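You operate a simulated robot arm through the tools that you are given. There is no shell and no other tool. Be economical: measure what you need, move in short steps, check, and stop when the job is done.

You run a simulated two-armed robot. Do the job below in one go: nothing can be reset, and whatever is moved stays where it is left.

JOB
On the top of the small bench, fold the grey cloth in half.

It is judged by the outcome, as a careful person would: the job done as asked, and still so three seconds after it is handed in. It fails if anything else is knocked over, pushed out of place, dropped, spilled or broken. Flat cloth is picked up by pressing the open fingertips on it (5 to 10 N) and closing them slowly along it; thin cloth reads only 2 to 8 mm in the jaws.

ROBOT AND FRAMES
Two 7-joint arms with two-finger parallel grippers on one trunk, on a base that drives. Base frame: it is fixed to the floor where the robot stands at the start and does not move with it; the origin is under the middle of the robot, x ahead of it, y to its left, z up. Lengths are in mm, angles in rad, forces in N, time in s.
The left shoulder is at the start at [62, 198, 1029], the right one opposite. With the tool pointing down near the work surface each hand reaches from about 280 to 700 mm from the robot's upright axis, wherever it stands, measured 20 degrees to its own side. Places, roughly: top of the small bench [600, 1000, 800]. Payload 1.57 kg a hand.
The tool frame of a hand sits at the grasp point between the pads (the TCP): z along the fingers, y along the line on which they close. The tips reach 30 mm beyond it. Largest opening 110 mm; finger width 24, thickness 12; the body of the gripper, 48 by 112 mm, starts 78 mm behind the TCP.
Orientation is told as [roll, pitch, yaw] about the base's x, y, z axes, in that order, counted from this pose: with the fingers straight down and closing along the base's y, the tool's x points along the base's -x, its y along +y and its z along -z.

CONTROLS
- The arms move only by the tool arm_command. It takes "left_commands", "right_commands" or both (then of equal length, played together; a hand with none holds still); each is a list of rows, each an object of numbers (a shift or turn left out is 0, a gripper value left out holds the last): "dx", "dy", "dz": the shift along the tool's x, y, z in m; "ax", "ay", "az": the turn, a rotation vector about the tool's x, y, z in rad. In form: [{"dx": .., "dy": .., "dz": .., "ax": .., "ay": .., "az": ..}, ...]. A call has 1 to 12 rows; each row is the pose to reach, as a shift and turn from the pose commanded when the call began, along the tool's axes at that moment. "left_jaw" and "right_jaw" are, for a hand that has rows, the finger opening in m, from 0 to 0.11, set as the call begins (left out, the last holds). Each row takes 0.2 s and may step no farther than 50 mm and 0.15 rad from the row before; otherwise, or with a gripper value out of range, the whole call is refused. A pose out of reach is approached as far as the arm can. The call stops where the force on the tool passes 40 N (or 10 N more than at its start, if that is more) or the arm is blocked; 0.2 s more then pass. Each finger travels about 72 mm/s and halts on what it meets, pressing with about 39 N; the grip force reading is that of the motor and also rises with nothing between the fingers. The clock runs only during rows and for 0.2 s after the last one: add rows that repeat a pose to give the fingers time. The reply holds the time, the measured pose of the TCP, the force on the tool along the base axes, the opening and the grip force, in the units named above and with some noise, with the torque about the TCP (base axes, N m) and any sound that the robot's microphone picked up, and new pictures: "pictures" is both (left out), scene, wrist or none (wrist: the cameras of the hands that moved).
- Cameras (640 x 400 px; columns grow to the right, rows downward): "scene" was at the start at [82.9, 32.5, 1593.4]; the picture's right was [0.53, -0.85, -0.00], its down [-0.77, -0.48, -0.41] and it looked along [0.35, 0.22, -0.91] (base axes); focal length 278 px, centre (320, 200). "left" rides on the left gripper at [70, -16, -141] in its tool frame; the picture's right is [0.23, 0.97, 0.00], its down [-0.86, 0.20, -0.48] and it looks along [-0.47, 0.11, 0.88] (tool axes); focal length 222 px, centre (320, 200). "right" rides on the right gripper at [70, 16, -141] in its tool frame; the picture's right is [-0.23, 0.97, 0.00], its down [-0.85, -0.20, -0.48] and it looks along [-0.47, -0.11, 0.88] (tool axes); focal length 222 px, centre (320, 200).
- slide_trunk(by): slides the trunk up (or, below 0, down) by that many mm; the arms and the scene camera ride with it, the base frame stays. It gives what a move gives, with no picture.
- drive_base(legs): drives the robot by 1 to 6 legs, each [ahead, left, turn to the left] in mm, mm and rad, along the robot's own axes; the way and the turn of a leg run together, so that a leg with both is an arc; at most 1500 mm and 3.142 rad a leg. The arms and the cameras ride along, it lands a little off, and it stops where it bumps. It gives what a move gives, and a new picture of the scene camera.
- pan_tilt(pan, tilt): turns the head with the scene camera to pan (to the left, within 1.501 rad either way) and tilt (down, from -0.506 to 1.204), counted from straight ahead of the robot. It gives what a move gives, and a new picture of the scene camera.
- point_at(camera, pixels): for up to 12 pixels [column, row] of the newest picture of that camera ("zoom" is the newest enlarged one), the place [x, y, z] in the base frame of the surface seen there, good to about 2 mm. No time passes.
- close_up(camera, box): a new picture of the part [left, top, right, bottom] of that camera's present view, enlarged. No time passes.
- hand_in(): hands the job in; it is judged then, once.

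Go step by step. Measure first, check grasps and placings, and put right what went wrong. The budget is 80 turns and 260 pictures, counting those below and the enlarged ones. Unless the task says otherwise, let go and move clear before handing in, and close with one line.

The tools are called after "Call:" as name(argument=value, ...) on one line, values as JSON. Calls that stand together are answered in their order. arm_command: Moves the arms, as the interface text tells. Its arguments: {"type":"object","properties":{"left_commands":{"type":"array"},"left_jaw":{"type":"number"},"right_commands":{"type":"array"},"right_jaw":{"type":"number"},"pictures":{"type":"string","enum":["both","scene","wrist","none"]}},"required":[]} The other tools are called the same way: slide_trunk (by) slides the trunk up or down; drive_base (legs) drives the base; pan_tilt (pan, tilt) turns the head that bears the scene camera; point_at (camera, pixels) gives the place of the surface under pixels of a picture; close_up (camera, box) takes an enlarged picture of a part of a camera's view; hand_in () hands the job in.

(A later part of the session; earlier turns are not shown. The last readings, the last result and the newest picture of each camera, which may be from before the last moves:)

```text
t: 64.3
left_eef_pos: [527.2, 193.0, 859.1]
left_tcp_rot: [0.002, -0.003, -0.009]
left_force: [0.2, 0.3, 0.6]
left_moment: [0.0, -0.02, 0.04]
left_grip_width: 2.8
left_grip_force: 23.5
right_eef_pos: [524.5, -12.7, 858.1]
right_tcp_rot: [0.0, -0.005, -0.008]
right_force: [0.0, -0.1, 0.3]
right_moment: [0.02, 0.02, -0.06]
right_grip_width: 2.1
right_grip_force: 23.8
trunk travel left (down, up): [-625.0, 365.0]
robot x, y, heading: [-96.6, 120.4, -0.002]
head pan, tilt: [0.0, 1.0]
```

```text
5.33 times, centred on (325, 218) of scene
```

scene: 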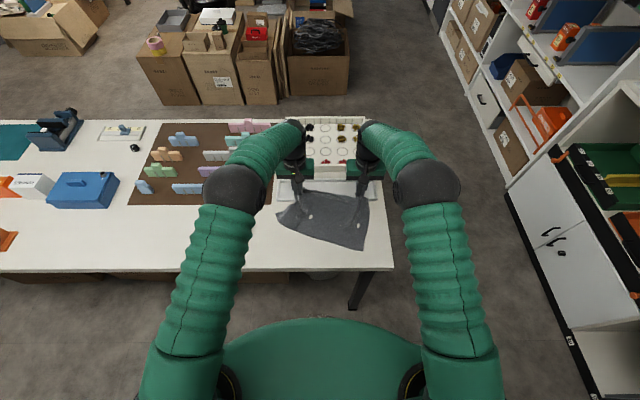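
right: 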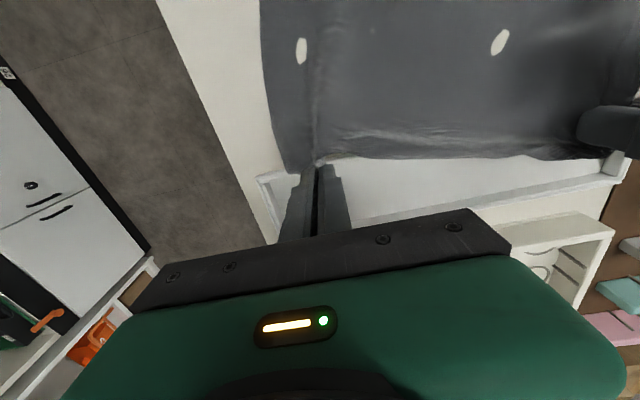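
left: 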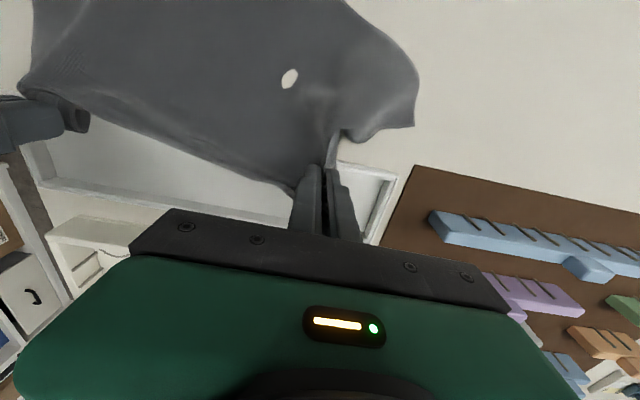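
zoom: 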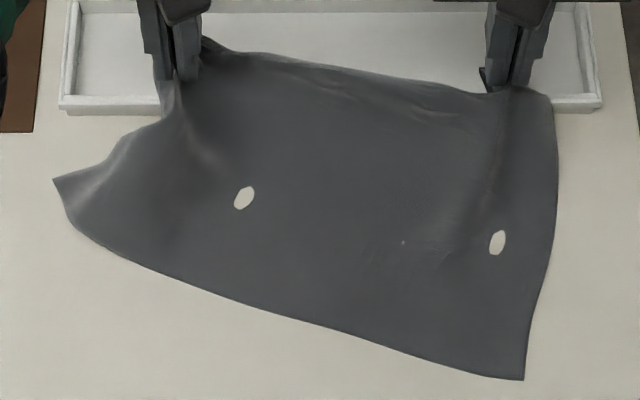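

I'll raise the trunk so the cloth hangs free from both hands and untangles, then look.

Call:
slide_trunk(by=230)

Call:
pan_tilt(pan=0.0, tilt=0.95)

Call:
close_up(camera="scene", box=[230, 130, 410, 290])

Call:
close_up(camera="left", box=[0, 0, 600, 375])

```text
t: 66.7
left_eef_pos: [528.6, 193.3, 1088.6]
left_tcp_rot: [0.001, -0.004, -0.01]
left_force: [-0.1, -0.8, -0.3]
left_moment: [-0.03, 0.0, 0.01]
left_grip_width: 2.5
left_grip_force: 23.6
right_eef_pos: [525.4, -12.9, 1087.9]
right_tcp_rot: [-0.001, -0.003, -0.006]
right_force: [-1.0, -0.7, -0.3]
right_moment: [-0.01, 0.03, 0.03]
right_grip_width: 1.8
right_grip_force: 23.3
trunk travel left (down, up): [-855.0, 135.0]
robot x, y, heading: [-98.1, 121.5, -0.002]
head pan, tilt: [0.0, 1.0]
```

```text
t: 67.3
left_eef_pos: [527.1, 192.9, 1088.9]
left_tcp_rot: [0.0, -0.001, -0.01]
left_force: [-0.3, -1.0, 0.4]
left_moment: [0.0, 0.0, -0.03]
left_grip_width: 2.5
left_grip_force: 23.4
right_eef_pos: [524.8, -11.9, 1088.2]
right_tcp_rot: [0.0, -0.003, -0.007]
right_force: [1.4, -0.2, -0.2]
right_moment: [0.01, 0.0, 0.0]
right_grip_width: 2.2
right_grip_force: 23.3
trunk travel left (down, up): [-855.0, 135.0]
robot x, y, heading: [-99.3, 123.4, -0.005]
head pan, tilt: [0.0, 0.949]
```

scene: 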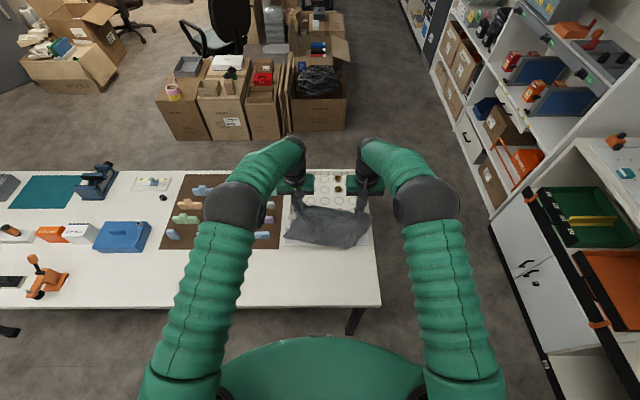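

```text
2.50 times, centred on (320, 210) of scene
```

zoom: 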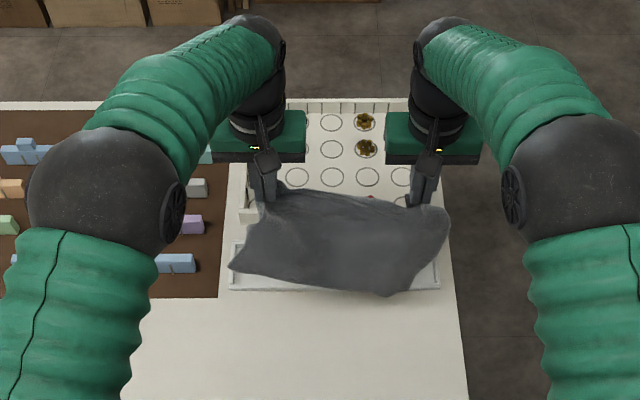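

```text
1.07 times, centred on (300, 188) of left (not enlarged: the box is as wide or as high as the picture)
```

zoom: 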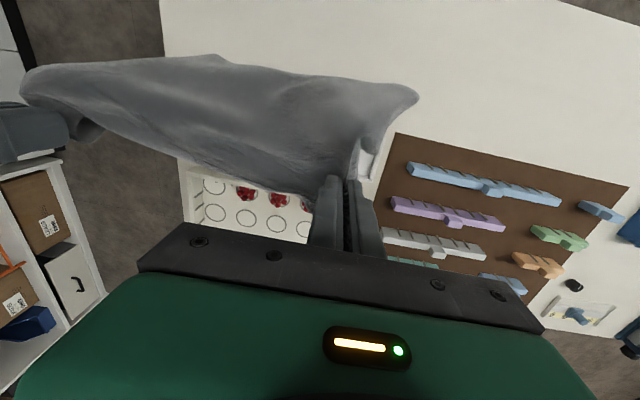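

The cloth hangs free. I'll measure its lower boundary to learn which corners are where.

Call:
point_at(camera="zoom", pixels=[[234, 264], [252, 268], [290, 280], [340, 287], [388, 292], [410, 275], [440, 240], [443, 215], [330, 240], [270, 220], [330, 205], [400, 250]])

```text
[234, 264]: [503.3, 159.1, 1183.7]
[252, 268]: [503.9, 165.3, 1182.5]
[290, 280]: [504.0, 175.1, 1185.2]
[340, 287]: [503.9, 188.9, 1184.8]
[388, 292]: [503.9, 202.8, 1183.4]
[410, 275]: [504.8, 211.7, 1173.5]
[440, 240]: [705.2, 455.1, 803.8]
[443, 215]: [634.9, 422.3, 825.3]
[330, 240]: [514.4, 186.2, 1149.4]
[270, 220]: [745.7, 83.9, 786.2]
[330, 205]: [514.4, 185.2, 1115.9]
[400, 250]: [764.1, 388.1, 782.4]
```

That read the left-hand zoom. I'll re-zoom the scene view and measure again.

Call:
close_up(camera="scene", box=[275, 180, 385, 255])

Call:
point_at(camera="scene", pixels=[[324, 236], [331, 238], [346, 244], [360, 246], [370, 243], [288, 238], [300, 241], [366, 232], [367, 218], [320, 215], [292, 225], [300, 215]])

Call:
point_at(camera="left", pixels=[[390, 88], [370, 84], [330, 78], [207, 52], [190, 52], [120, 58], [30, 70], [360, 135], [250, 90], [150, 80], [40, 85], [345, 110]])

```text
5.33 times, centred on (330, 218) of scene
```

zoom: 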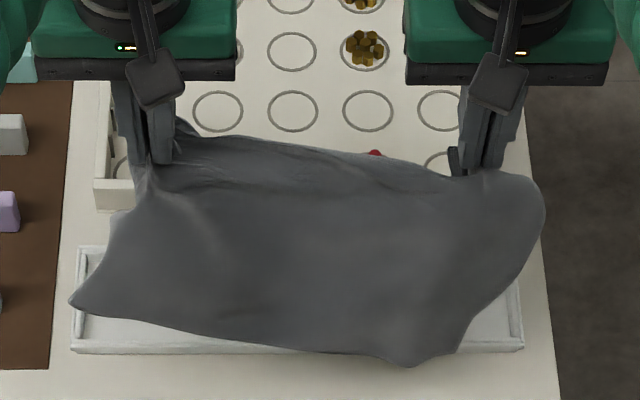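

```text
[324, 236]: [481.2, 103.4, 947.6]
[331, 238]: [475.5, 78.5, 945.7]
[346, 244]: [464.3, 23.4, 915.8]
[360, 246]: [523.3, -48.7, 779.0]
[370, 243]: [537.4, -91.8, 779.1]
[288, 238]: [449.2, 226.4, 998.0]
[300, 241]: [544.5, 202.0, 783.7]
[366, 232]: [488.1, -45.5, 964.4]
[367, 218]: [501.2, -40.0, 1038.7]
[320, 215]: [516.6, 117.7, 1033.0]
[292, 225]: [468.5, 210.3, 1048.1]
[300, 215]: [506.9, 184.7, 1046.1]
```

```text
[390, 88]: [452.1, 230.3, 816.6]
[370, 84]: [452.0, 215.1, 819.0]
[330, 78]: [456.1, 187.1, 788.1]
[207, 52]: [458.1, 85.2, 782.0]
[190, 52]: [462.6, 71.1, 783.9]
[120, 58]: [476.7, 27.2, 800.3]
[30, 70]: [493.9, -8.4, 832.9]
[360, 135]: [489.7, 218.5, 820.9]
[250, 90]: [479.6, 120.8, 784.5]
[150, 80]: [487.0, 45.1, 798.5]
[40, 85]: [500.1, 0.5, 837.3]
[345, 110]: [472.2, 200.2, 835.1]
```

Call:
arm_command(left_commands=[{"dz": 0.0}], right_commands=[{"dz": 0.0}], pictures="wrist")

Call:
close_up(camera="right", box=[160, 0, 640, 250])

Call:
point_at(camera="left", pixels=[[388, 90], [370, 86], [330, 80], [207, 56], [190, 56], [120, 60], [30, 70], [360, 130], [250, 90], [150, 80], [40, 85], [345, 110]])

```text
t: 67.8
left_eef_pos: [527.4, 192.8, 1088.9]
left_tcp_rot: [-0.001, -0.004, -0.01]
left_force: [0.6, -1.1, -0.6]
left_moment: [-0.01, 0.0, -0.01]
left_grip_width: 2.6
left_grip_force: 23.9
right_eef_pos: [525.0, -12.7, 1088.8]
right_tcp_rot: [0.0, -0.004, -0.006]
right_force: [-1.0, -0.6, 0.4]
right_moment: [0.01, 0.02, -0.02]
right_grip_width: 1.9
right_grip_force: 24.2
trunk travel left (down, up): [-855.0, 135.0]
robot x, y, heading: [-98.0, 119.2, -0.003]
head pan, tilt: [0.0, 0.949]
```

right: 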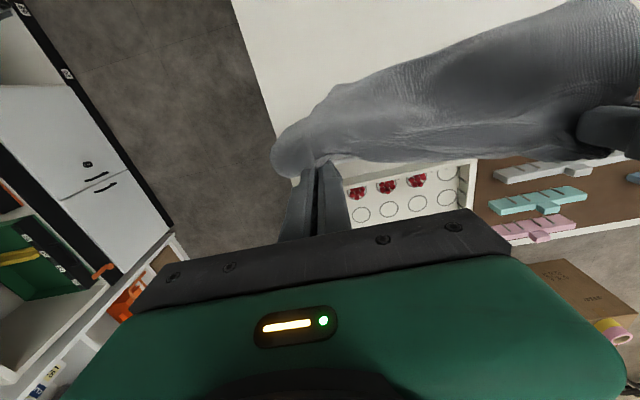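
left: 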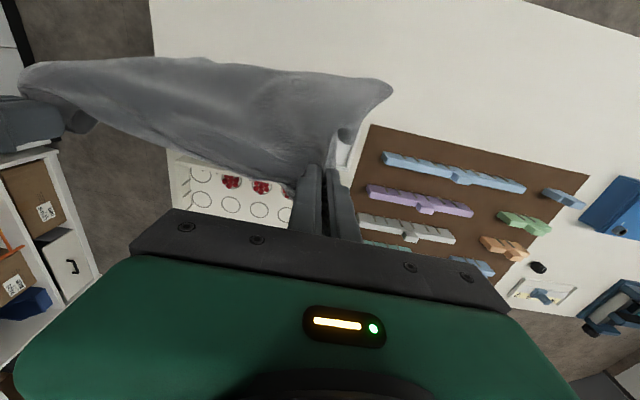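

```text
1.33 times, centred on (400, 125) of right
```

zoom: 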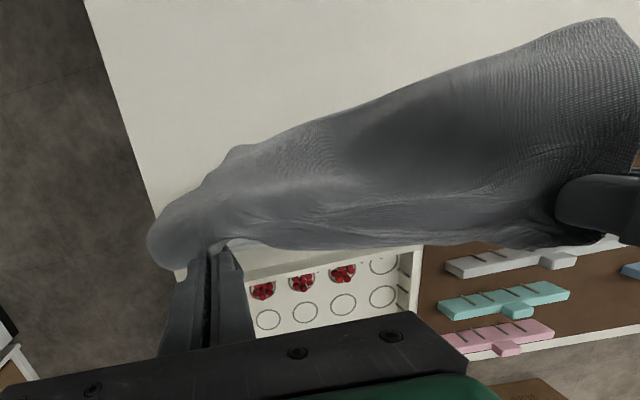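

```text
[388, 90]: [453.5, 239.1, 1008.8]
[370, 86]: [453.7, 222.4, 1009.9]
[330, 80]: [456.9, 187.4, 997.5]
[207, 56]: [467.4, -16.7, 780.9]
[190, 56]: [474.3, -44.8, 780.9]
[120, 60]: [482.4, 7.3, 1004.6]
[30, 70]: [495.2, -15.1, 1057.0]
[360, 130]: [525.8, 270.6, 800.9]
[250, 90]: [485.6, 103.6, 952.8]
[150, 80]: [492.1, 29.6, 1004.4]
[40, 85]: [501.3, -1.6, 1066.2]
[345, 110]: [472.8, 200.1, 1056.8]
```

I now understand: the left pinch sits on a fold, with the true far-left flap (about 90 mm) hanging behind it on the tray side. I'll lower so that flap lays out forward: pull both hands back a bit, slide down, then lower the left while moving it toward me.

Call:
arm_command(left_commands=[{"dx": 0.015}, {"dx": 0.03}, {"dx": 0.045}, {"dx": 0.055}, {"dx": 0.055}], right_commands=[{"dx": 0.01}, {"dx": 0.02}, {"dx": 0.025}, {"dx": 0.025}, {"dx": 0.025}], pictures="none")

Call:
slide_trunk(by=-170)

Call:
arm_command(left_commands=[{"dz": 0.015, "dx": 0.01}, {"dz": 0.03, "dx": 0.022}, {"dz": 0.045, "dx": 0.034}, {"dz": 0.06, "dx": 0.046}, {"dz": 0.075, "dx": 0.058}, {"dz": 0.09, "dx": 0.07}, {"dz": 0.096, "dx": 0.08}, {"dz": 0.096, "dx": 0.08}], right_commands=[{"dz": 0.015}, {"dz": 0.03}, {"dz": 0.045}, {"dz": 0.06}, {"dz": 0.075}, {"dz": 0.09}, {"dz": 0.096}, {"dz": 0.096}], pictures="both")

Call:
close_up(camera="scene", box=[230, 170, 410, 310])

```text
t: 69.0
left_eef_pos: [473.5, 194.4, 1087.6]
left_tcp_rot: [0.001, -0.003, -0.01]
left_force: [-0.2, -0.4, -1.3]
left_moment: [0.01, -0.02, -0.02]
left_grip_width: 2.5
left_grip_force: 24.1
right_eef_pos: [499.7, -11.6, 1088.5]
right_tcp_rot: [0.0, -0.004, -0.008]
right_force: [-0.5, -0.6, -0.3]
right_moment: [-0.02, 0.0, 0.04]
right_grip_width: 2.0
right_grip_force: 23.4
trunk travel left (down, up): [-855.0, 135.0]
robot x, y, heading: [-96.5, 121.6, -0.005]
head pan, tilt: [0.0, 0.949]
```

```text
t: 70.9
left_eef_pos: [474.4, 195.2, 919.9]
left_tcp_rot: [0.0, -0.004, -0.011]
left_force: [-0.1, 0.8, -0.2]
left_moment: [0.02, 0.0, -0.01]
left_grip_width: 2.7
left_grip_force: 24.1
right_eef_pos: [500.4, -13.2, 919.2]
right_tcp_rot: [0.001, -0.003, -0.006]
right_force: [0.5, 0.3, -0.2]
right_moment: [-0.06, -0.01, 0.03]
right_grip_width: 1.8
right_grip_force: 23.9
trunk travel left (down, up): [-685.0, 305.0]
robot x, y, heading: [-91.5, 123.7, -0.003]
head pan, tilt: [0.0, 0.949]
```

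```text
t: 72.7
left_eef_pos: [393.5, 194.9, 822.1]
left_tcp_rot: [-0.002, -0.005, -0.01]
left_force: [0.3, -1.7, -0.1]
left_moment: [-0.05, -0.03, -0.01]
left_grip_width: 2.8
left_grip_force: 23.3
right_eef_pos: [499.1, -12.6, 820.5]
right_tcp_rot: [0.0, -0.003, -0.008]
right_force: [-0.9, 1.1, 0.1]
right_moment: [0.02, 0.01, 0.0]
right_grip_width: 1.7
right_grip_force: 23.9
trunk travel left (down, up): [-685.0, 305.0]
robot x, y, heading: [-93.7, 125.0, -0.004]
head pan, tilt: [0.0, 0.949]
```

scene: 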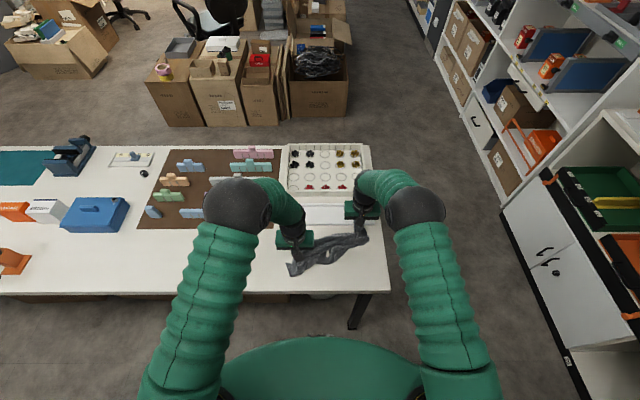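
right: 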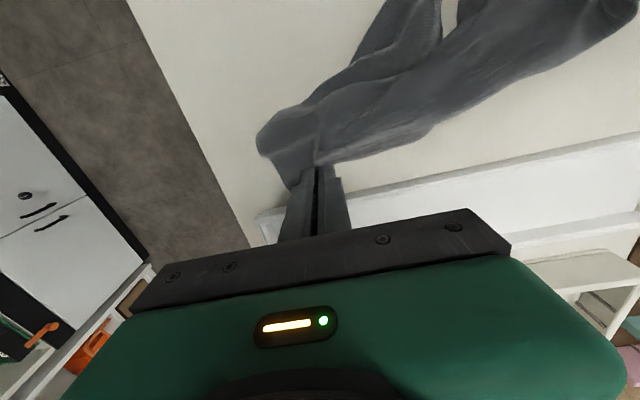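
left: 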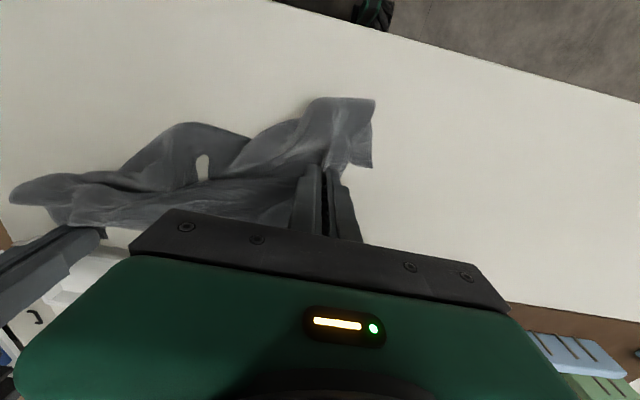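

```text
2.86 times, centred on (320, 240) of scene
```

zoom: 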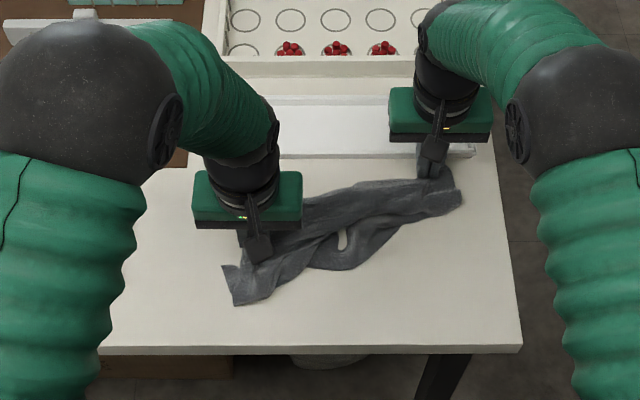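

The cloth lies bunched between the hands, and the gripper hides whether the flap went forward. I'll release the left hand and lift it aside to see.

Call:
arm_command(left_commands=[{"dz": 0.003}, {"dz": 0.003}, {"dz": 0.003}], left_jaw=0.05, pictures="none")

Call:
arm_command(left_commands=[{"dz": -0.04}, {"dz": -0.08}, {"dz": -0.1, "dy": 0.04}, {"dz": -0.1, "dy": 0.09}, {"dz": -0.1, "dy": 0.14}, {"dz": -0.1, "dy": 0.18}], pictures="scene")

Call:
close_up(camera="scene", box=[260, 200, 390, 290])

Call:
point_at(camera="zoom", pixels=[[150, 200], [250, 100], [100, 250], [300, 200], [450, 120], [500, 60]])

```text
t: 73.5
left_eef_pos: [394.1, 195.6, 820.2]
left_tcp_rot: [0.001, -0.005, -0.011]
left_force: [-0.9, 0.8, 0.4]
left_moment: [-0.02, 0.03, 0.01]
left_grip_width: 50.0
left_grip_force: 0.0
right_eef_pos: [499.8, -12.5, 823.0]
right_tcp_rot: [-0.001, -0.003, -0.007]
right_force: [-0.6, 0.8, -0.2]
right_moment: [0.02, 0.0, -0.02]
right_grip_width: 1.9
right_grip_force: 23.7
trunk travel left (down, up): [-685.0, 305.0]
robot x, y, heading: [-94.4, 122.3, -0.008]
head pan, tilt: [0.0, 0.949]
```

```text
t: 74.9
left_eef_pos: [393.5, 376.1, 917.3]
left_tcp_rot: [-0.002, -0.002, -0.01]
left_force: [0.4, 0.1, -0.1]
left_moment: [-0.01, 0.0, 0.0]
left_grip_width: 50.1
left_grip_force: 0.1
right_eef_pos: [499.4, -11.7, 822.0]
right_tcp_rot: [0.0, -0.003, -0.007]
right_force: [-0.1, 0.0, 0.0]
right_moment: [-0.01, 0.02, 0.01]
right_grip_width: 2.1
right_grip_force: 23.1
trunk travel left (down, up): [-685.0, 305.0]
robot x, y, heading: [-99.7, 122.9, 0.001]
head pan, tilt: [0.0, 0.949]
```

scene: 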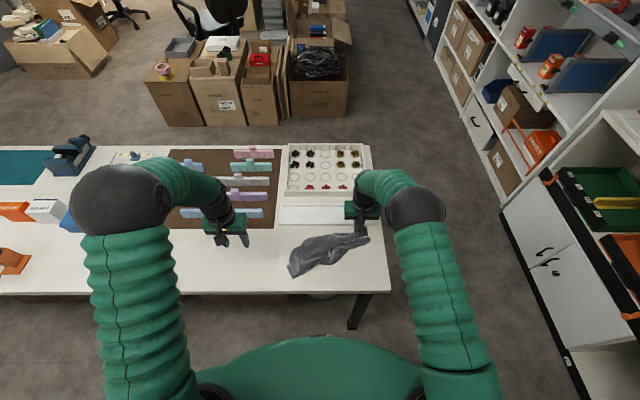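

```text
4.44 times, centred on (325, 245) of scene
```

zoom: 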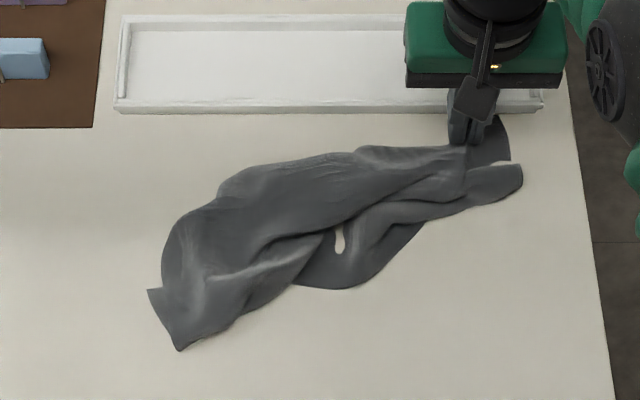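

```text
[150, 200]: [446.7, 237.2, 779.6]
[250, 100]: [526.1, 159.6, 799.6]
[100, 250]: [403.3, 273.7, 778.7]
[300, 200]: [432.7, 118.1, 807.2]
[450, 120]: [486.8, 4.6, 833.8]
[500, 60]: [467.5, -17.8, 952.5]
```

Call:
close_up(camera="scene", box=[284, 235, 334, 280])

Call:
point_at(camera="scene", pixels=[[288, 266], [293, 277], [297, 270], [290, 262], [300, 250], [302, 275], [295, 262], [330, 264]])

Call:
close_up(camera="left", box=[0, 0, 320, 200])

```text
8.89 times, centred on (309, 258) of scene
```

zoom: 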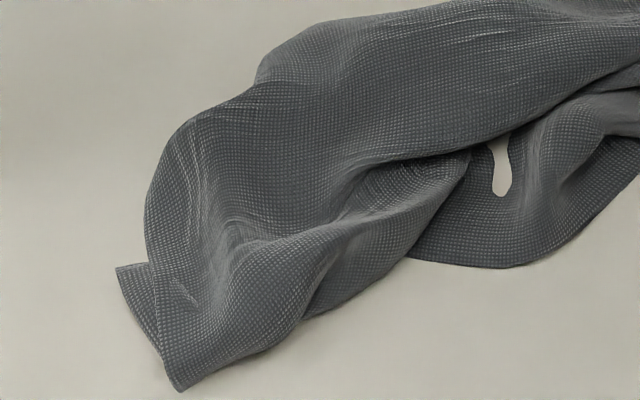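

```text
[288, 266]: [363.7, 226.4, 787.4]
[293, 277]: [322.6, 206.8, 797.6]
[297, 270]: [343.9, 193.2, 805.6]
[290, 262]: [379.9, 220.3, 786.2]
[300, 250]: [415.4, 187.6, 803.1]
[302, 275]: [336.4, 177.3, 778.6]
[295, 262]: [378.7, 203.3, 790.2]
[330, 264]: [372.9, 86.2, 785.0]
```

```text
2.00 times, centred on (160, 100) of left
```

zoom: 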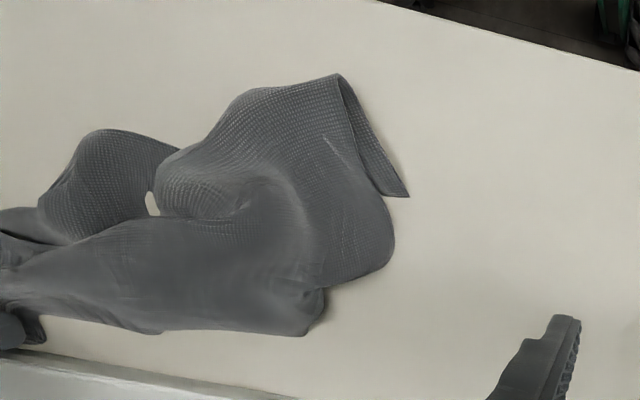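

The cloth is too tangled to read. I'll hang it fully from the right hand (trunk up), carry it left, then lay it out along the bench by moving right while lowering.

Call:
slide_trunk(by=300)

Call:
arm_command(right_commands=[{"dz": -0.03, "dx": 0.02}, {"dz": -0.06, "dx": 0.04}, {"dz": -0.08, "dx": 0.06}, {"dz": -0.08, "dx": 0.08}, {"dz": -0.08, "dx": 0.09}, {"dz": -0.08, "dx": 0.09}], pictures="none")

Call:
drive_base(legs=[[0, 330, 0]])

Call:
close_up(camera="scene", box=[240, 130, 480, 330])

```text
t: 77.9
left_eef_pos: [395.0, 374.9, 1218.3]
left_tcp_rot: [-0.001, -0.003, -0.011]
left_force: [-0.2, -0.4, -0.7]
left_moment: [-0.01, 0.0, 0.03]
left_grip_width: 50.1
left_grip_force: 0.2
right_eef_pos: [500.7, -13.0, 1121.1]
right_tcp_rot: [-0.002, -0.004, -0.008]
right_force: [-0.4, 0.6, 0.1]
right_moment: [0.0, 0.02, 0.02]
right_grip_width: 2.0
right_grip_force: 23.5
trunk travel left (down, up): [-985.0, 5.0]
robot x, y, heading: [-98.6, 123.8, -0.005]
head pan, tilt: [0.0, 0.949]
```

```text
t: 79.3
left_eef_pos: [394.6, 373.7, 1217.8]
left_tcp_rot: [-0.003, -0.003, -0.011]
left_force: [-0.3, 0.6, 0.8]
left_moment: [0.03, 0.03, -0.03]
left_grip_width: 50.3
left_grip_force: 0.1
right_eef_pos: [410.3, -10.1, 1200.9]
right_tcp_rot: [-0.002, -0.005, -0.006]
right_force: [-0.2, 1.7, -0.7]
right_moment: [0.02, 0.0, 0.02]
right_grip_width: 1.9
right_grip_force: 23.5
trunk travel left (down, up): [-985.0, 5.0]
robot x, y, heading: [-96.2, 123.1, -0.002]
head pan, tilt: [0.0, 0.949]
```

```text
t: 81.5
left_eef_pos: [398.3, 685.3, 1220.9]
left_tcp_rot: [0.011, -0.004, -0.02]
left_force: [0.1, -0.5, -1.1]
left_moment: [0.05, 0.04, -0.03]
left_grip_width: 50.0
left_grip_force: 0.0
right_eef_pos: [409.7, 299.7, 1199.0]
right_tcp_rot: [0.01, -0.005, -0.018]
right_force: [1.4, -0.4, 0.1]
right_moment: [0.09, -0.02, 0.02]
right_grip_width: 2.1
right_grip_force: 23.8
trunk travel left (down, up): [-985.0, 5.0]
robot x, y, heading: [-91.7, 450.3, -0.007]
head pan, tilt: [0.0, 0.949]
```

scene: 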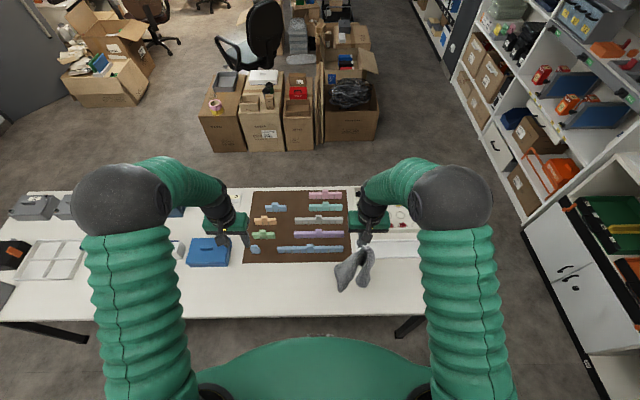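

```text
2.00 times, centred on (360, 230) of scene
```

zoom: 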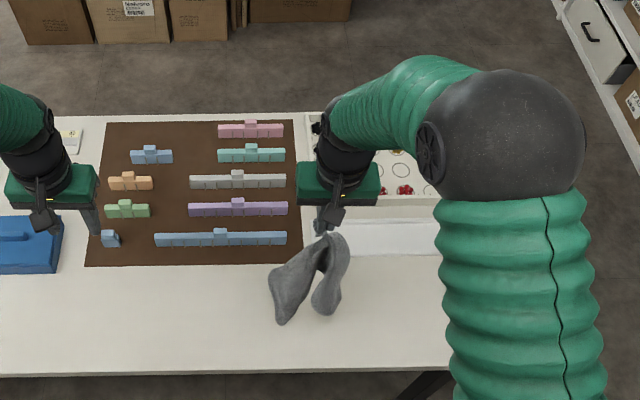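

The cloth hangs clear in two lobes. Now I'll lay it out: move right and lower in alternating steps.

Call:
slide_trunk(by=-40)

Call:
drive_base(legs=[[0, -90, 0]])

Call:
slide_trunk(by=-90)

Call:
drive_base(legs=[[0, -90, 0]])

Call:
slide_trunk(by=-90)

Call:
drive_base(legs=[[0, -85, 0]])

Call:
slide_trunk(by=-80)

Call:
drive_base(legs=[[0, -75, 0]])

Call:
slide_trunk(by=-70)

Call:
close_up(camera="scene", box=[220, 150, 440, 310])

```text
t: 82.3
left_eef_pos: [397.3, 690.8, 1180.3]
left_tcp_rot: [0.004, -0.006, -0.024]
left_force: [-0.5, -0.1, 0.0]
left_moment: [0.0, 0.02, 0.02]
left_grip_width: 50.1
left_grip_force: 0.1
right_eef_pos: [409.1, 305.1, 1160.9]
right_tcp_rot: [0.004, -0.002, -0.018]
right_force: [0.2, -0.5, -0.2]
right_moment: [0.05, 0.0, 0.01]
right_grip_width: 1.6
right_grip_force: 23.7
trunk travel left (down, up): [-945.0, 45.0]
robot x, y, heading: [-99.1, 450.3, -0.008]
head pan, tilt: [0.0, 0.949]
```

```text
t: 83.4
left_eef_pos: [395.5, 633.5, 1174.2]
left_tcp_rot: [-0.016, -0.005, -0.017]
left_force: [-0.9, 1.3, 0.1]
left_moment: [-0.11, -0.06, 0.04]
left_grip_width: 50.3
left_grip_force: 0.0
right_eef_pos: [408.7, 248.1, 1164.0]
right_tcp_rot: [-0.015, -0.006, -0.017]
right_force: [0.5, 1.3, 0.4]
right_moment: [-0.13, 0.0, 0.01]
right_grip_width: 1.8
right_grip_force: 23.3
trunk travel left (down, up): [-945.0, 45.0]
robot x, y, heading: [-98.9, 367.3, -0.013]
head pan, tilt: [0.0, 0.949]
```

scene: 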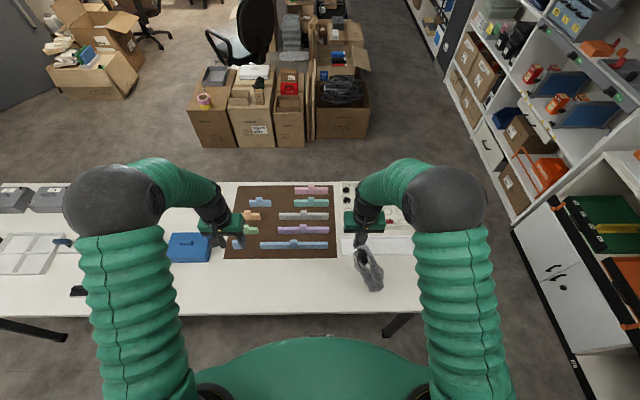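

```text
t: 84.6
left_eef_pos: [394.1, 623.5, 1089.4]
left_tcp_rot: [-0.008, -0.007, -0.017]
left_force: [0.3, 0.5, 0.9]
left_moment: [0.0, -0.03, -0.01]
left_grip_width: 50.1
left_grip_force: 0.1
right_eef_pos: [405.0, 238.7, 1073.6]
right_tcp_rot: [-0.008, -0.007, -0.016]
right_force: [0.3, 0.1, -0.8]
right_moment: [0.05, -0.02, 0.03]
right_grip_width: 1.9
right_grip_force: 23.7
trunk travel left (down, up): [-855.0, 135.0]
robot x, y, heading: [-99.2, 367.7, -0.009]
head pan, tilt: [0.0, 0.949]
```

```text
t: 85.7
left_eef_pos: [393.3, 551.6, 1085.3]
left_tcp_rot: [-0.021, -0.008, -0.013]
left_force: [-0.6, 0.6, -0.3]
left_moment: [-0.11, -0.03, 0.03]
left_grip_width: 50.1
left_grip_force: 0.0
right_eef_pos: [405.6, 166.5, 1074.5]
right_tcp_rot: [-0.021, -0.007, -0.01]
right_force: [0.7, 1.1, -0.1]
right_moment: [-0.11, -0.01, 0.02]
right_grip_width: 1.9
right_grip_force: 23.6
trunk travel left (down, up): [-855.0, 135.0]
robot x, y, heading: [-98.4, 281.7, -0.012]
head pan, tilt: [0.0, 0.949]
```

scene: 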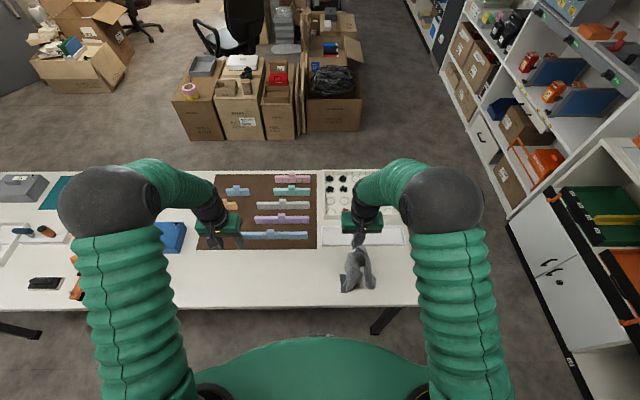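

```text
t: 87.0
left_eef_pos: [390.9, 537.6, 999.0]
left_tcp_rot: [-0.008, -0.009, -0.015]
left_force: [0.9, 0.5, 0.4]
left_moment: [0.06, 0.01, -0.02]
left_grip_width: 50.2
left_grip_force: 0.1
right_eef_pos: [402.3, 150.8, 984.2]
right_tcp_rot: [-0.011, -0.011, -0.012]
right_force: [-0.2, -1.2, 0.5]
right_moment: [0.06, -0.02, 0.01]
right_grip_width: 2.0
right_grip_force: 23.4
trunk travel left (down, up): [-765.0, 225.0]
robot x, y, heading: [-97.2, 279.2, -0.016]
head pan, tilt: [0.0, 0.949]
```

```text
t: 88.1
left_eef_pos: [390.0, 485.5, 992.0]
left_tcp_rot: [-0.033, -0.007, -0.008]
left_force: [-0.1, 1.7, -0.8]
left_moment: [-0.18, -0.05, 0.03]
left_grip_width: 49.9
left_grip_force: 0.2
right_eef_pos: [402.9, 100.0, 987.2]
right_tcp_rot: [-0.032, -0.01, -0.006]
right_force: [0.4, 2.1, 0.2]
right_moment: [-0.15, 0.01, 0.01]
right_grip_width: 1.9
right_grip_force: 23.7
trunk travel left (down, up): [-765.0, 225.0]
robot x, y, heading: [-98.6, 198.7, -0.013]
head pan, tilt: [0.0, 0.949]
```

scene: 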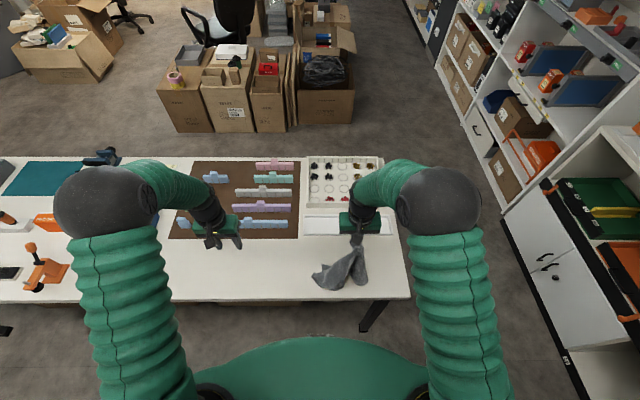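

```text
t: 89.2
left_eef_pos: [387.2, 460.7, 918.8]
left_tcp_rot: [-0.009, -0.011, -0.01]
left_force: [0.1, -0.7, 0.4]
left_moment: [0.06, -0.01, -0.01]
left_grip_width: 50.1
left_grip_force: 0.0
right_eef_pos: [401.4, 75.6, 905.4]
right_tcp_rot: [-0.01, -0.01, -0.008]
right_force: [-0.8, -1.3, -0.5]
right_moment: [0.09, -0.02, -0.01]
right_grip_width: 2.1
right_grip_force: 23.7
trunk travel left (down, up): [-685.0, 305.0]
robot x, y, heading: [-98.3, 200.0, -0.014]
head pan, tilt: [0.0, 0.949]
```

```text
t: 90.3
left_eef_pos: [386.8, 419.2, 910.1]
left_tcp_rot: [-0.037, -0.009, -0.003]
left_force: [-0.1, 1.4, -0.7]
left_moment: [-0.16, 0.0, 0.0]
left_grip_width: 50.0
left_grip_force: 0.2
right_eef_pos: [400.7, 33.9, 908.4]
right_tcp_rot: [-0.038, -0.011, -0.001]
right_force: [-0.8, 1.4, -0.9]
right_moment: [-0.15, -0.02, 0.04]
right_grip_width: 1.7
right_grip_force: 23.7
trunk travel left (down, up): [-685.0, 305.0]
robot x, y, heading: [-100.9, 129.6, -0.014]
head pan, tilt: [0.0, 0.949]
```

scene: 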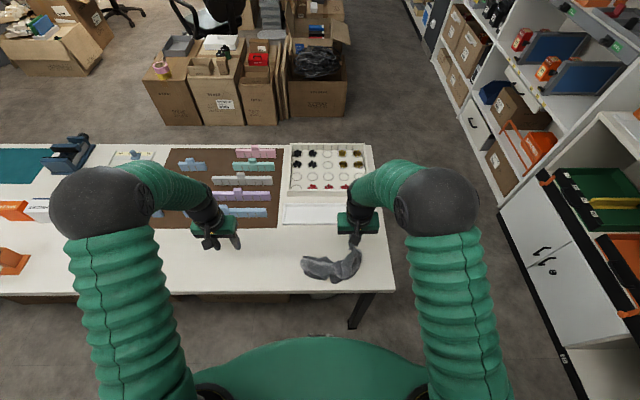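

```text
t: 91.4
left_eef_pos: [385.4, 399.6, 848.1]
left_tcp_rot: [-0.016, -0.011, -0.004]
left_force: [0.3, -1.1, -0.8]
left_moment: [0.03, 0.02, 0.02]
left_grip_width: 49.9
left_grip_force: 0.1
right_eef_pos: [399.1, 14.0, 837.1]
right_tcp_rot: [-0.016, -0.014, -0.002]
right_force: [-0.1, -0.2, 0.0]
right_moment: [0.03, 0.02, 0.02]
right_grip_width: 1.9
right_grip_force: 23.7
trunk travel left (down, up): [-615.0, 375.0]
robot x, y, heading: [-94.5, 131.0, -0.014]
head pan, tilt: [0.0, 0.949]
```

```text
2.50 times, centred on (330, 230) of scene
```

zoom: 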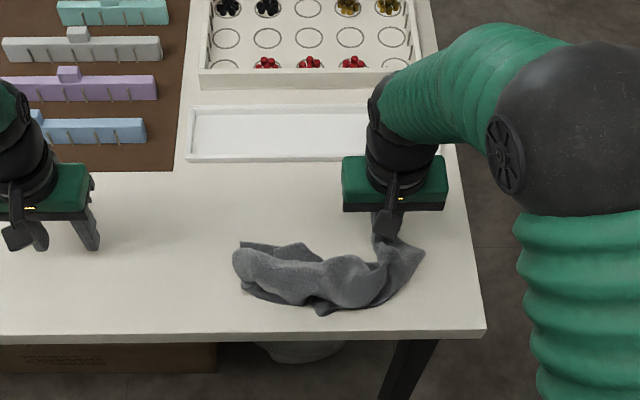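

The cloth is back on the bench but bunched. I'll look closely for a free corner.

Call:
close_up(camera="scene", box=[290, 225, 380, 281])

Call:
close_up(camera="right", box=[200, 0, 640, 240])

```text
7.11 times, centred on (335, 253) of scene
```

zoom: 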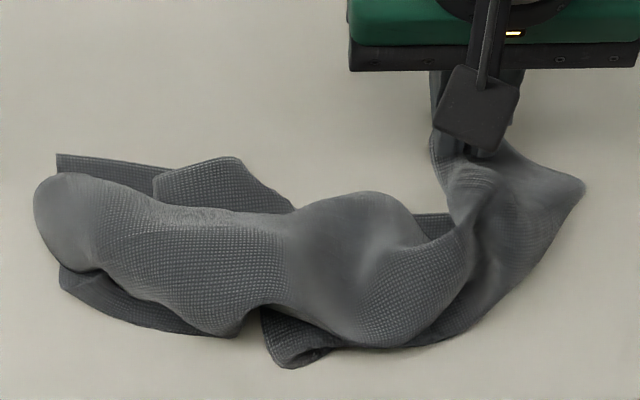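

```text
1.45 times, centred on (420, 120) of right
```

zoom: 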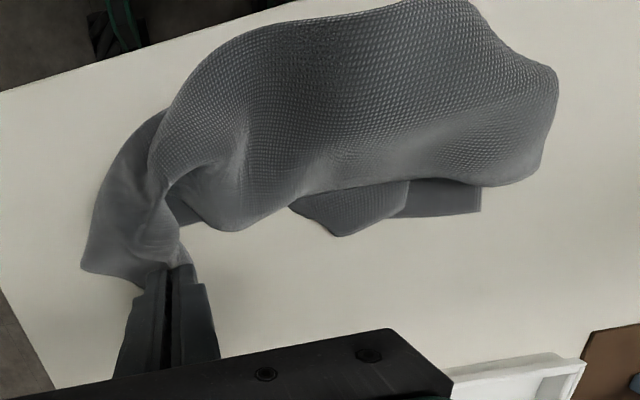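

Table friction is low, so dragging won't spread the cloth. I'll hang it again and grab the hanging far-left lobe in the air with the left hand. Raising now.

Call:
slide_trunk(by=330)

Call:
pan_tilt(pan=-0.1, tilt=0.85)

Call:
close_up(camera="scene", box=[240, 180, 400, 300])

Call:
close_up(camera="left", box=[0, 0, 320, 200])

```text
t: 94.6
left_eef_pos: [385.3, 405.8, 1175.6]
left_tcp_rot: [-0.02, -0.011, -0.003]
left_force: [0.0, -0.6, -0.6]
left_moment: [-0.02, 0.0, 0.0]
left_grip_width: 50.2
left_grip_force: 0.1
right_eef_pos: [399.8, 18.7, 1166.7]
right_tcp_rot: [-0.019, -0.013, 0.003]
right_force: [0.0, 0.6, -0.6]
right_moment: [0.01, -0.02, 0.04]
right_grip_width: 1.7
right_grip_force: 22.7
trunk travel left (down, up): [-945.0, 45.0]
robot x, y, heading: [-101.7, 128.3, -0.013]
head pan, tilt: [0.0, 0.949]
```

```text
t: 95.3
left_eef_pos: [385.7, 403.6, 1176.4]
left_tcp_rot: [-0.019, -0.01, -0.002]
left_force: [0.1, 0.5, 0.1]
left_moment: [-0.02, -0.01, 0.0]
left_grip_width: 50.3
left_grip_force: 0.1
right_eef_pos: [398.7, 19.5, 1167.7]
right_tcp_rot: [-0.018, -0.015, -0.001]
right_force: [0.2, 0.1, 0.0]
right_moment: [0.01, -0.01, -0.01]
right_grip_width: 2.1
right_grip_force: 23.7
trunk travel left (down, up): [-945.0, 45.0]
robot x, y, heading: [-96.9, 128.1, -0.01]
head pan, tilt: [-0.099, 0.85]
```

scene: 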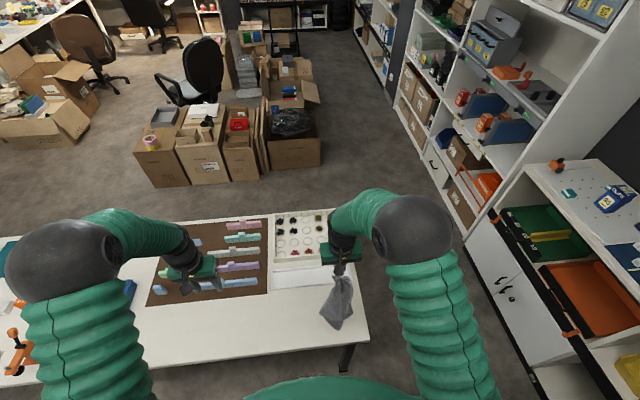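

```text
3.33 times, centred on (320, 240) of scene
```

zoom: 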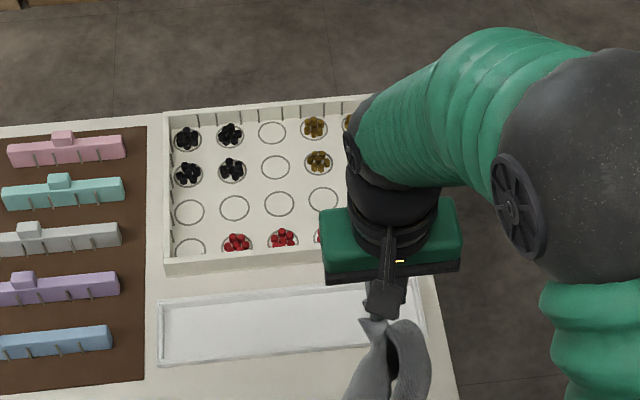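

```text
2.00 times, centred on (160, 100) of left
```

zoom: 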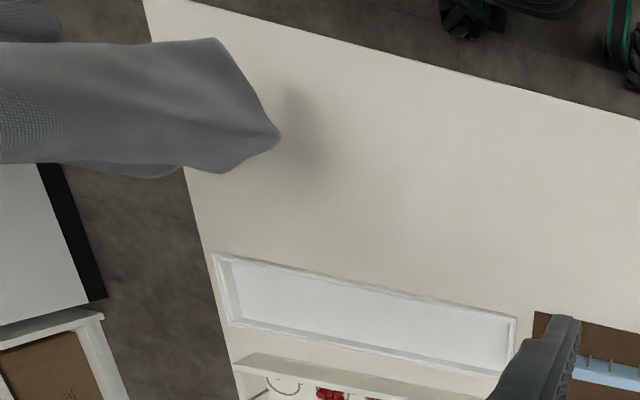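

Call:
point_at(camera="zoom", pixels=[[274, 136], [250, 110], [215, 45], [215, 165], [150, 100], [150, 165], [100, 100], [50, 100], [180, 60], [10, 130]])

Call:
close_up(camera="scene", box=[300, 255, 380, 345])

Call:
point_at(camera="scene", pixels=[[337, 327], [322, 315], [330, 300], [345, 300], [340, 318], [348, 312], [326, 320], [350, 285]])

```text
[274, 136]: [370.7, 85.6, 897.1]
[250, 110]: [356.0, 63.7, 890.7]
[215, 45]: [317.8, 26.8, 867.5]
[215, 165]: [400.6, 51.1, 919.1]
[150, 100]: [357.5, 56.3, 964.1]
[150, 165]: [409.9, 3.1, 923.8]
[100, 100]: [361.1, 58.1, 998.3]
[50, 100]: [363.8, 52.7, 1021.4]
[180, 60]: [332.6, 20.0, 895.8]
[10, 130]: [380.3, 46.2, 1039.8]
```

```text
4.44 times, centred on (340, 300) of scene
```

zoom: 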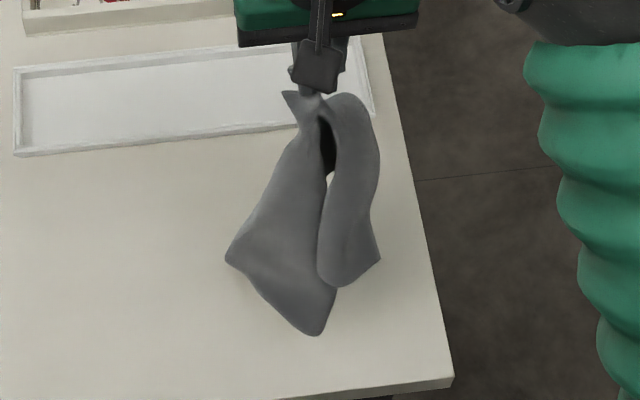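

```text
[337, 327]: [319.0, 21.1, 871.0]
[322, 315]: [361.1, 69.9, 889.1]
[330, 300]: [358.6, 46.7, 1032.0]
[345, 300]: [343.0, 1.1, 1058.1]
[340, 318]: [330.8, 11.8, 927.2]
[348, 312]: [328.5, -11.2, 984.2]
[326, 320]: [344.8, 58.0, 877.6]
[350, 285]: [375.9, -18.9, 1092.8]
```

The hanging lobe's free tip is at about (371, 86, 897). I'll turn the left hand to close along x and tilt its fingers inward, so it can straddle that tip.

Call:
arm_command(left_commands=[{"az": 0.14}, {"az": 0.28}, {"az": 0.42}, {"az": 0.56}, {"az": 0.7}, {"az": 0.84}, {"az": 0.98}, {"az": 1.12}, {"az": 1.26}, {"az": 1.4}, {"az": 1.54}, {"az": 1.54}], left_jaw=0.1, pictures="none")

Call:
arm_command(left_commands=[{"ay": -0.12}, {"ay": -0.24}, {"ay": -0.36}, {"ay": -0.48}, {"ay": -0.6}, {"ay": -0.6}], pictures="both")

```text
t: 97.9
left_eef_pos: [386.3, 404.1, 1176.0]
left_tcp_rot: [0.01, -0.019, -1.547]
left_force: [-0.6, 1.4, -0.1]
left_moment: [0.02, -0.01, -0.03]
left_grip_width: 100.1
left_grip_force: 0.1
right_eef_pos: [398.6, 19.4, 1166.9]
right_tcp_rot: [-0.019, -0.016, 0.002]
right_force: [-0.6, 0.4, -1.1]
right_moment: [0.0, 0.02, -0.01]
right_grip_width: 2.0
right_grip_force: 23.8
trunk travel left (down, up): [-945.0, 45.0]
robot x, y, heading: [-98.2, 128.8, -0.012]
head pan, tilt: [-0.099, 0.85]
```

```text
t: 99.3
left_eef_pos: [386.3, 404.0, 1177.1]
left_tcp_rot: [0.014, -0.621, -1.552]
left_force: [-0.9, 0.3, 0.5]
left_moment: [0.0, 0.02, 0.0]
left_grip_width: 100.2
left_grip_force: 0.1
right_eef_pos: [398.1, 19.8, 1167.1]
right_tcp_rot: [-0.019, -0.015, 0.0]
right_force: [1.0, 0.0, 0.1]
right_moment: [-0.04, -0.02, 0.03]
right_grip_width: 2.0
right_grip_force: 23.8
trunk travel left (down, up): [-945.0, 45.0]
robot x, y, heading: [-98.7, 123.8, -0.013]
head pan, tilt: [-0.099, 0.85]
```

scene: 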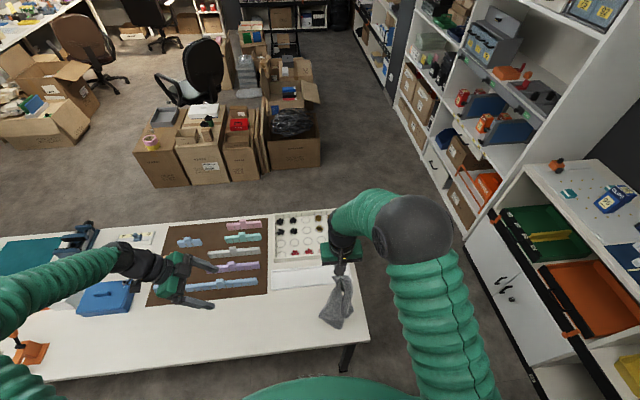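
left: 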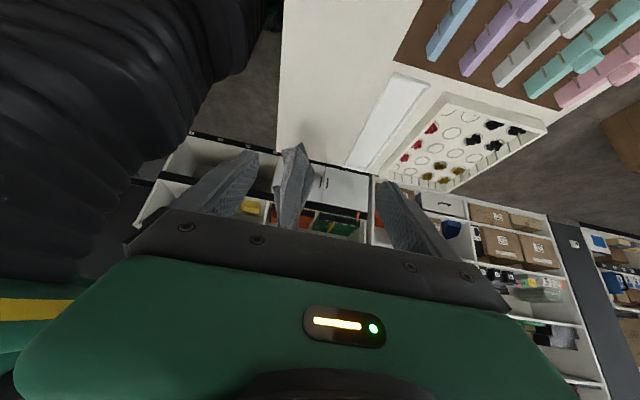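

The fingers now point inward and down, with the cloth lobe visible between them in the left view. I'll approach along that line, stopping short.

Call:
arm_command(left_commands=[{"dx": -0.0105, "dy": -0.002, "dz": 0.044}, {"dx": -0.021, "dy": -0.004, "dz": 0.088}, {"dx": -0.0315, "dy": -0.006, "dz": 0.132}, {"dx": -0.042, "dy": -0.008, "dz": 0.176}, {"dx": -0.0525, "dy": -0.01, "dz": 0.22}, {"dx": -0.063, "dy": -0.012, "dz": 0.264}, {"dx": -0.0735, "dy": -0.014, "dz": 0.308}, {"dx": -0.084, "dy": -0.016, "dz": 0.34}, {"dx": -0.084, "dy": -0.016, "dz": 0.34}], pictures="both")

Call:
close_up(camera="left", box=[160, 80, 480, 280])

Call:
point_at(camera="left", pixels=[[310, 190], [320, 160], [300, 150], [340, 200], [290, 170]])

```text
t: 101.3
left_eef_pos: [379.0, 139.1, 947.3]
left_tcp_rot: [0.013, -0.62, -1.552]
left_force: [0.4, -0.4, 0.3]
left_moment: [0.02, 0.02, -0.01]
left_grip_width: 100.0
left_grip_force: 0.1
right_eef_pos: [398.5, 16.9, 1166.5]
right_tcp_rot: [-0.021, -0.013, -0.001]
right_force: [-0.6, -0.3, -0.6]
right_moment: [-0.03, -0.01, 0.01]
right_grip_width: 1.7
right_grip_force: 23.3
trunk travel left (down, up): [-945.0, 45.0]
robot x, y, heading: [-97.7, 125.1, -0.014]
head pan, tilt: [-0.099, 0.85]
```

scene: 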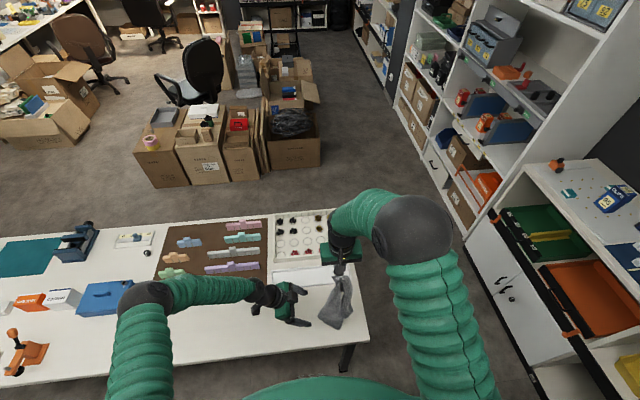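
left: 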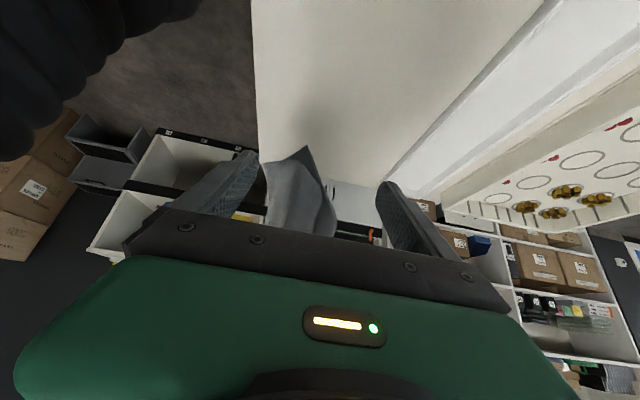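

```text
2.00 times, centred on (320, 180) of left
```

zoom: 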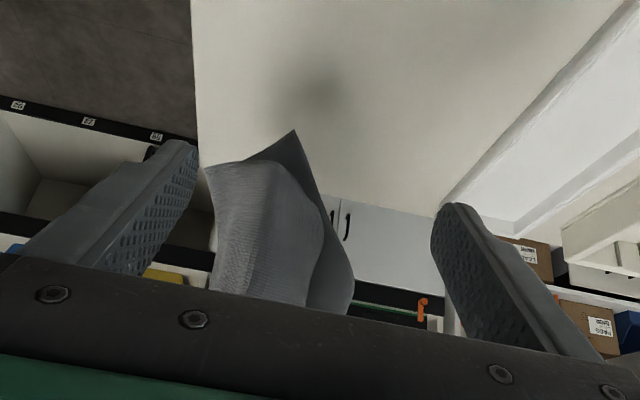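

```text
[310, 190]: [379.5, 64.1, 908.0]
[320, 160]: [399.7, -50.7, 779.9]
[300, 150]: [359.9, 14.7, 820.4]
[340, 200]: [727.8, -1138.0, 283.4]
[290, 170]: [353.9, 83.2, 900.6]
```

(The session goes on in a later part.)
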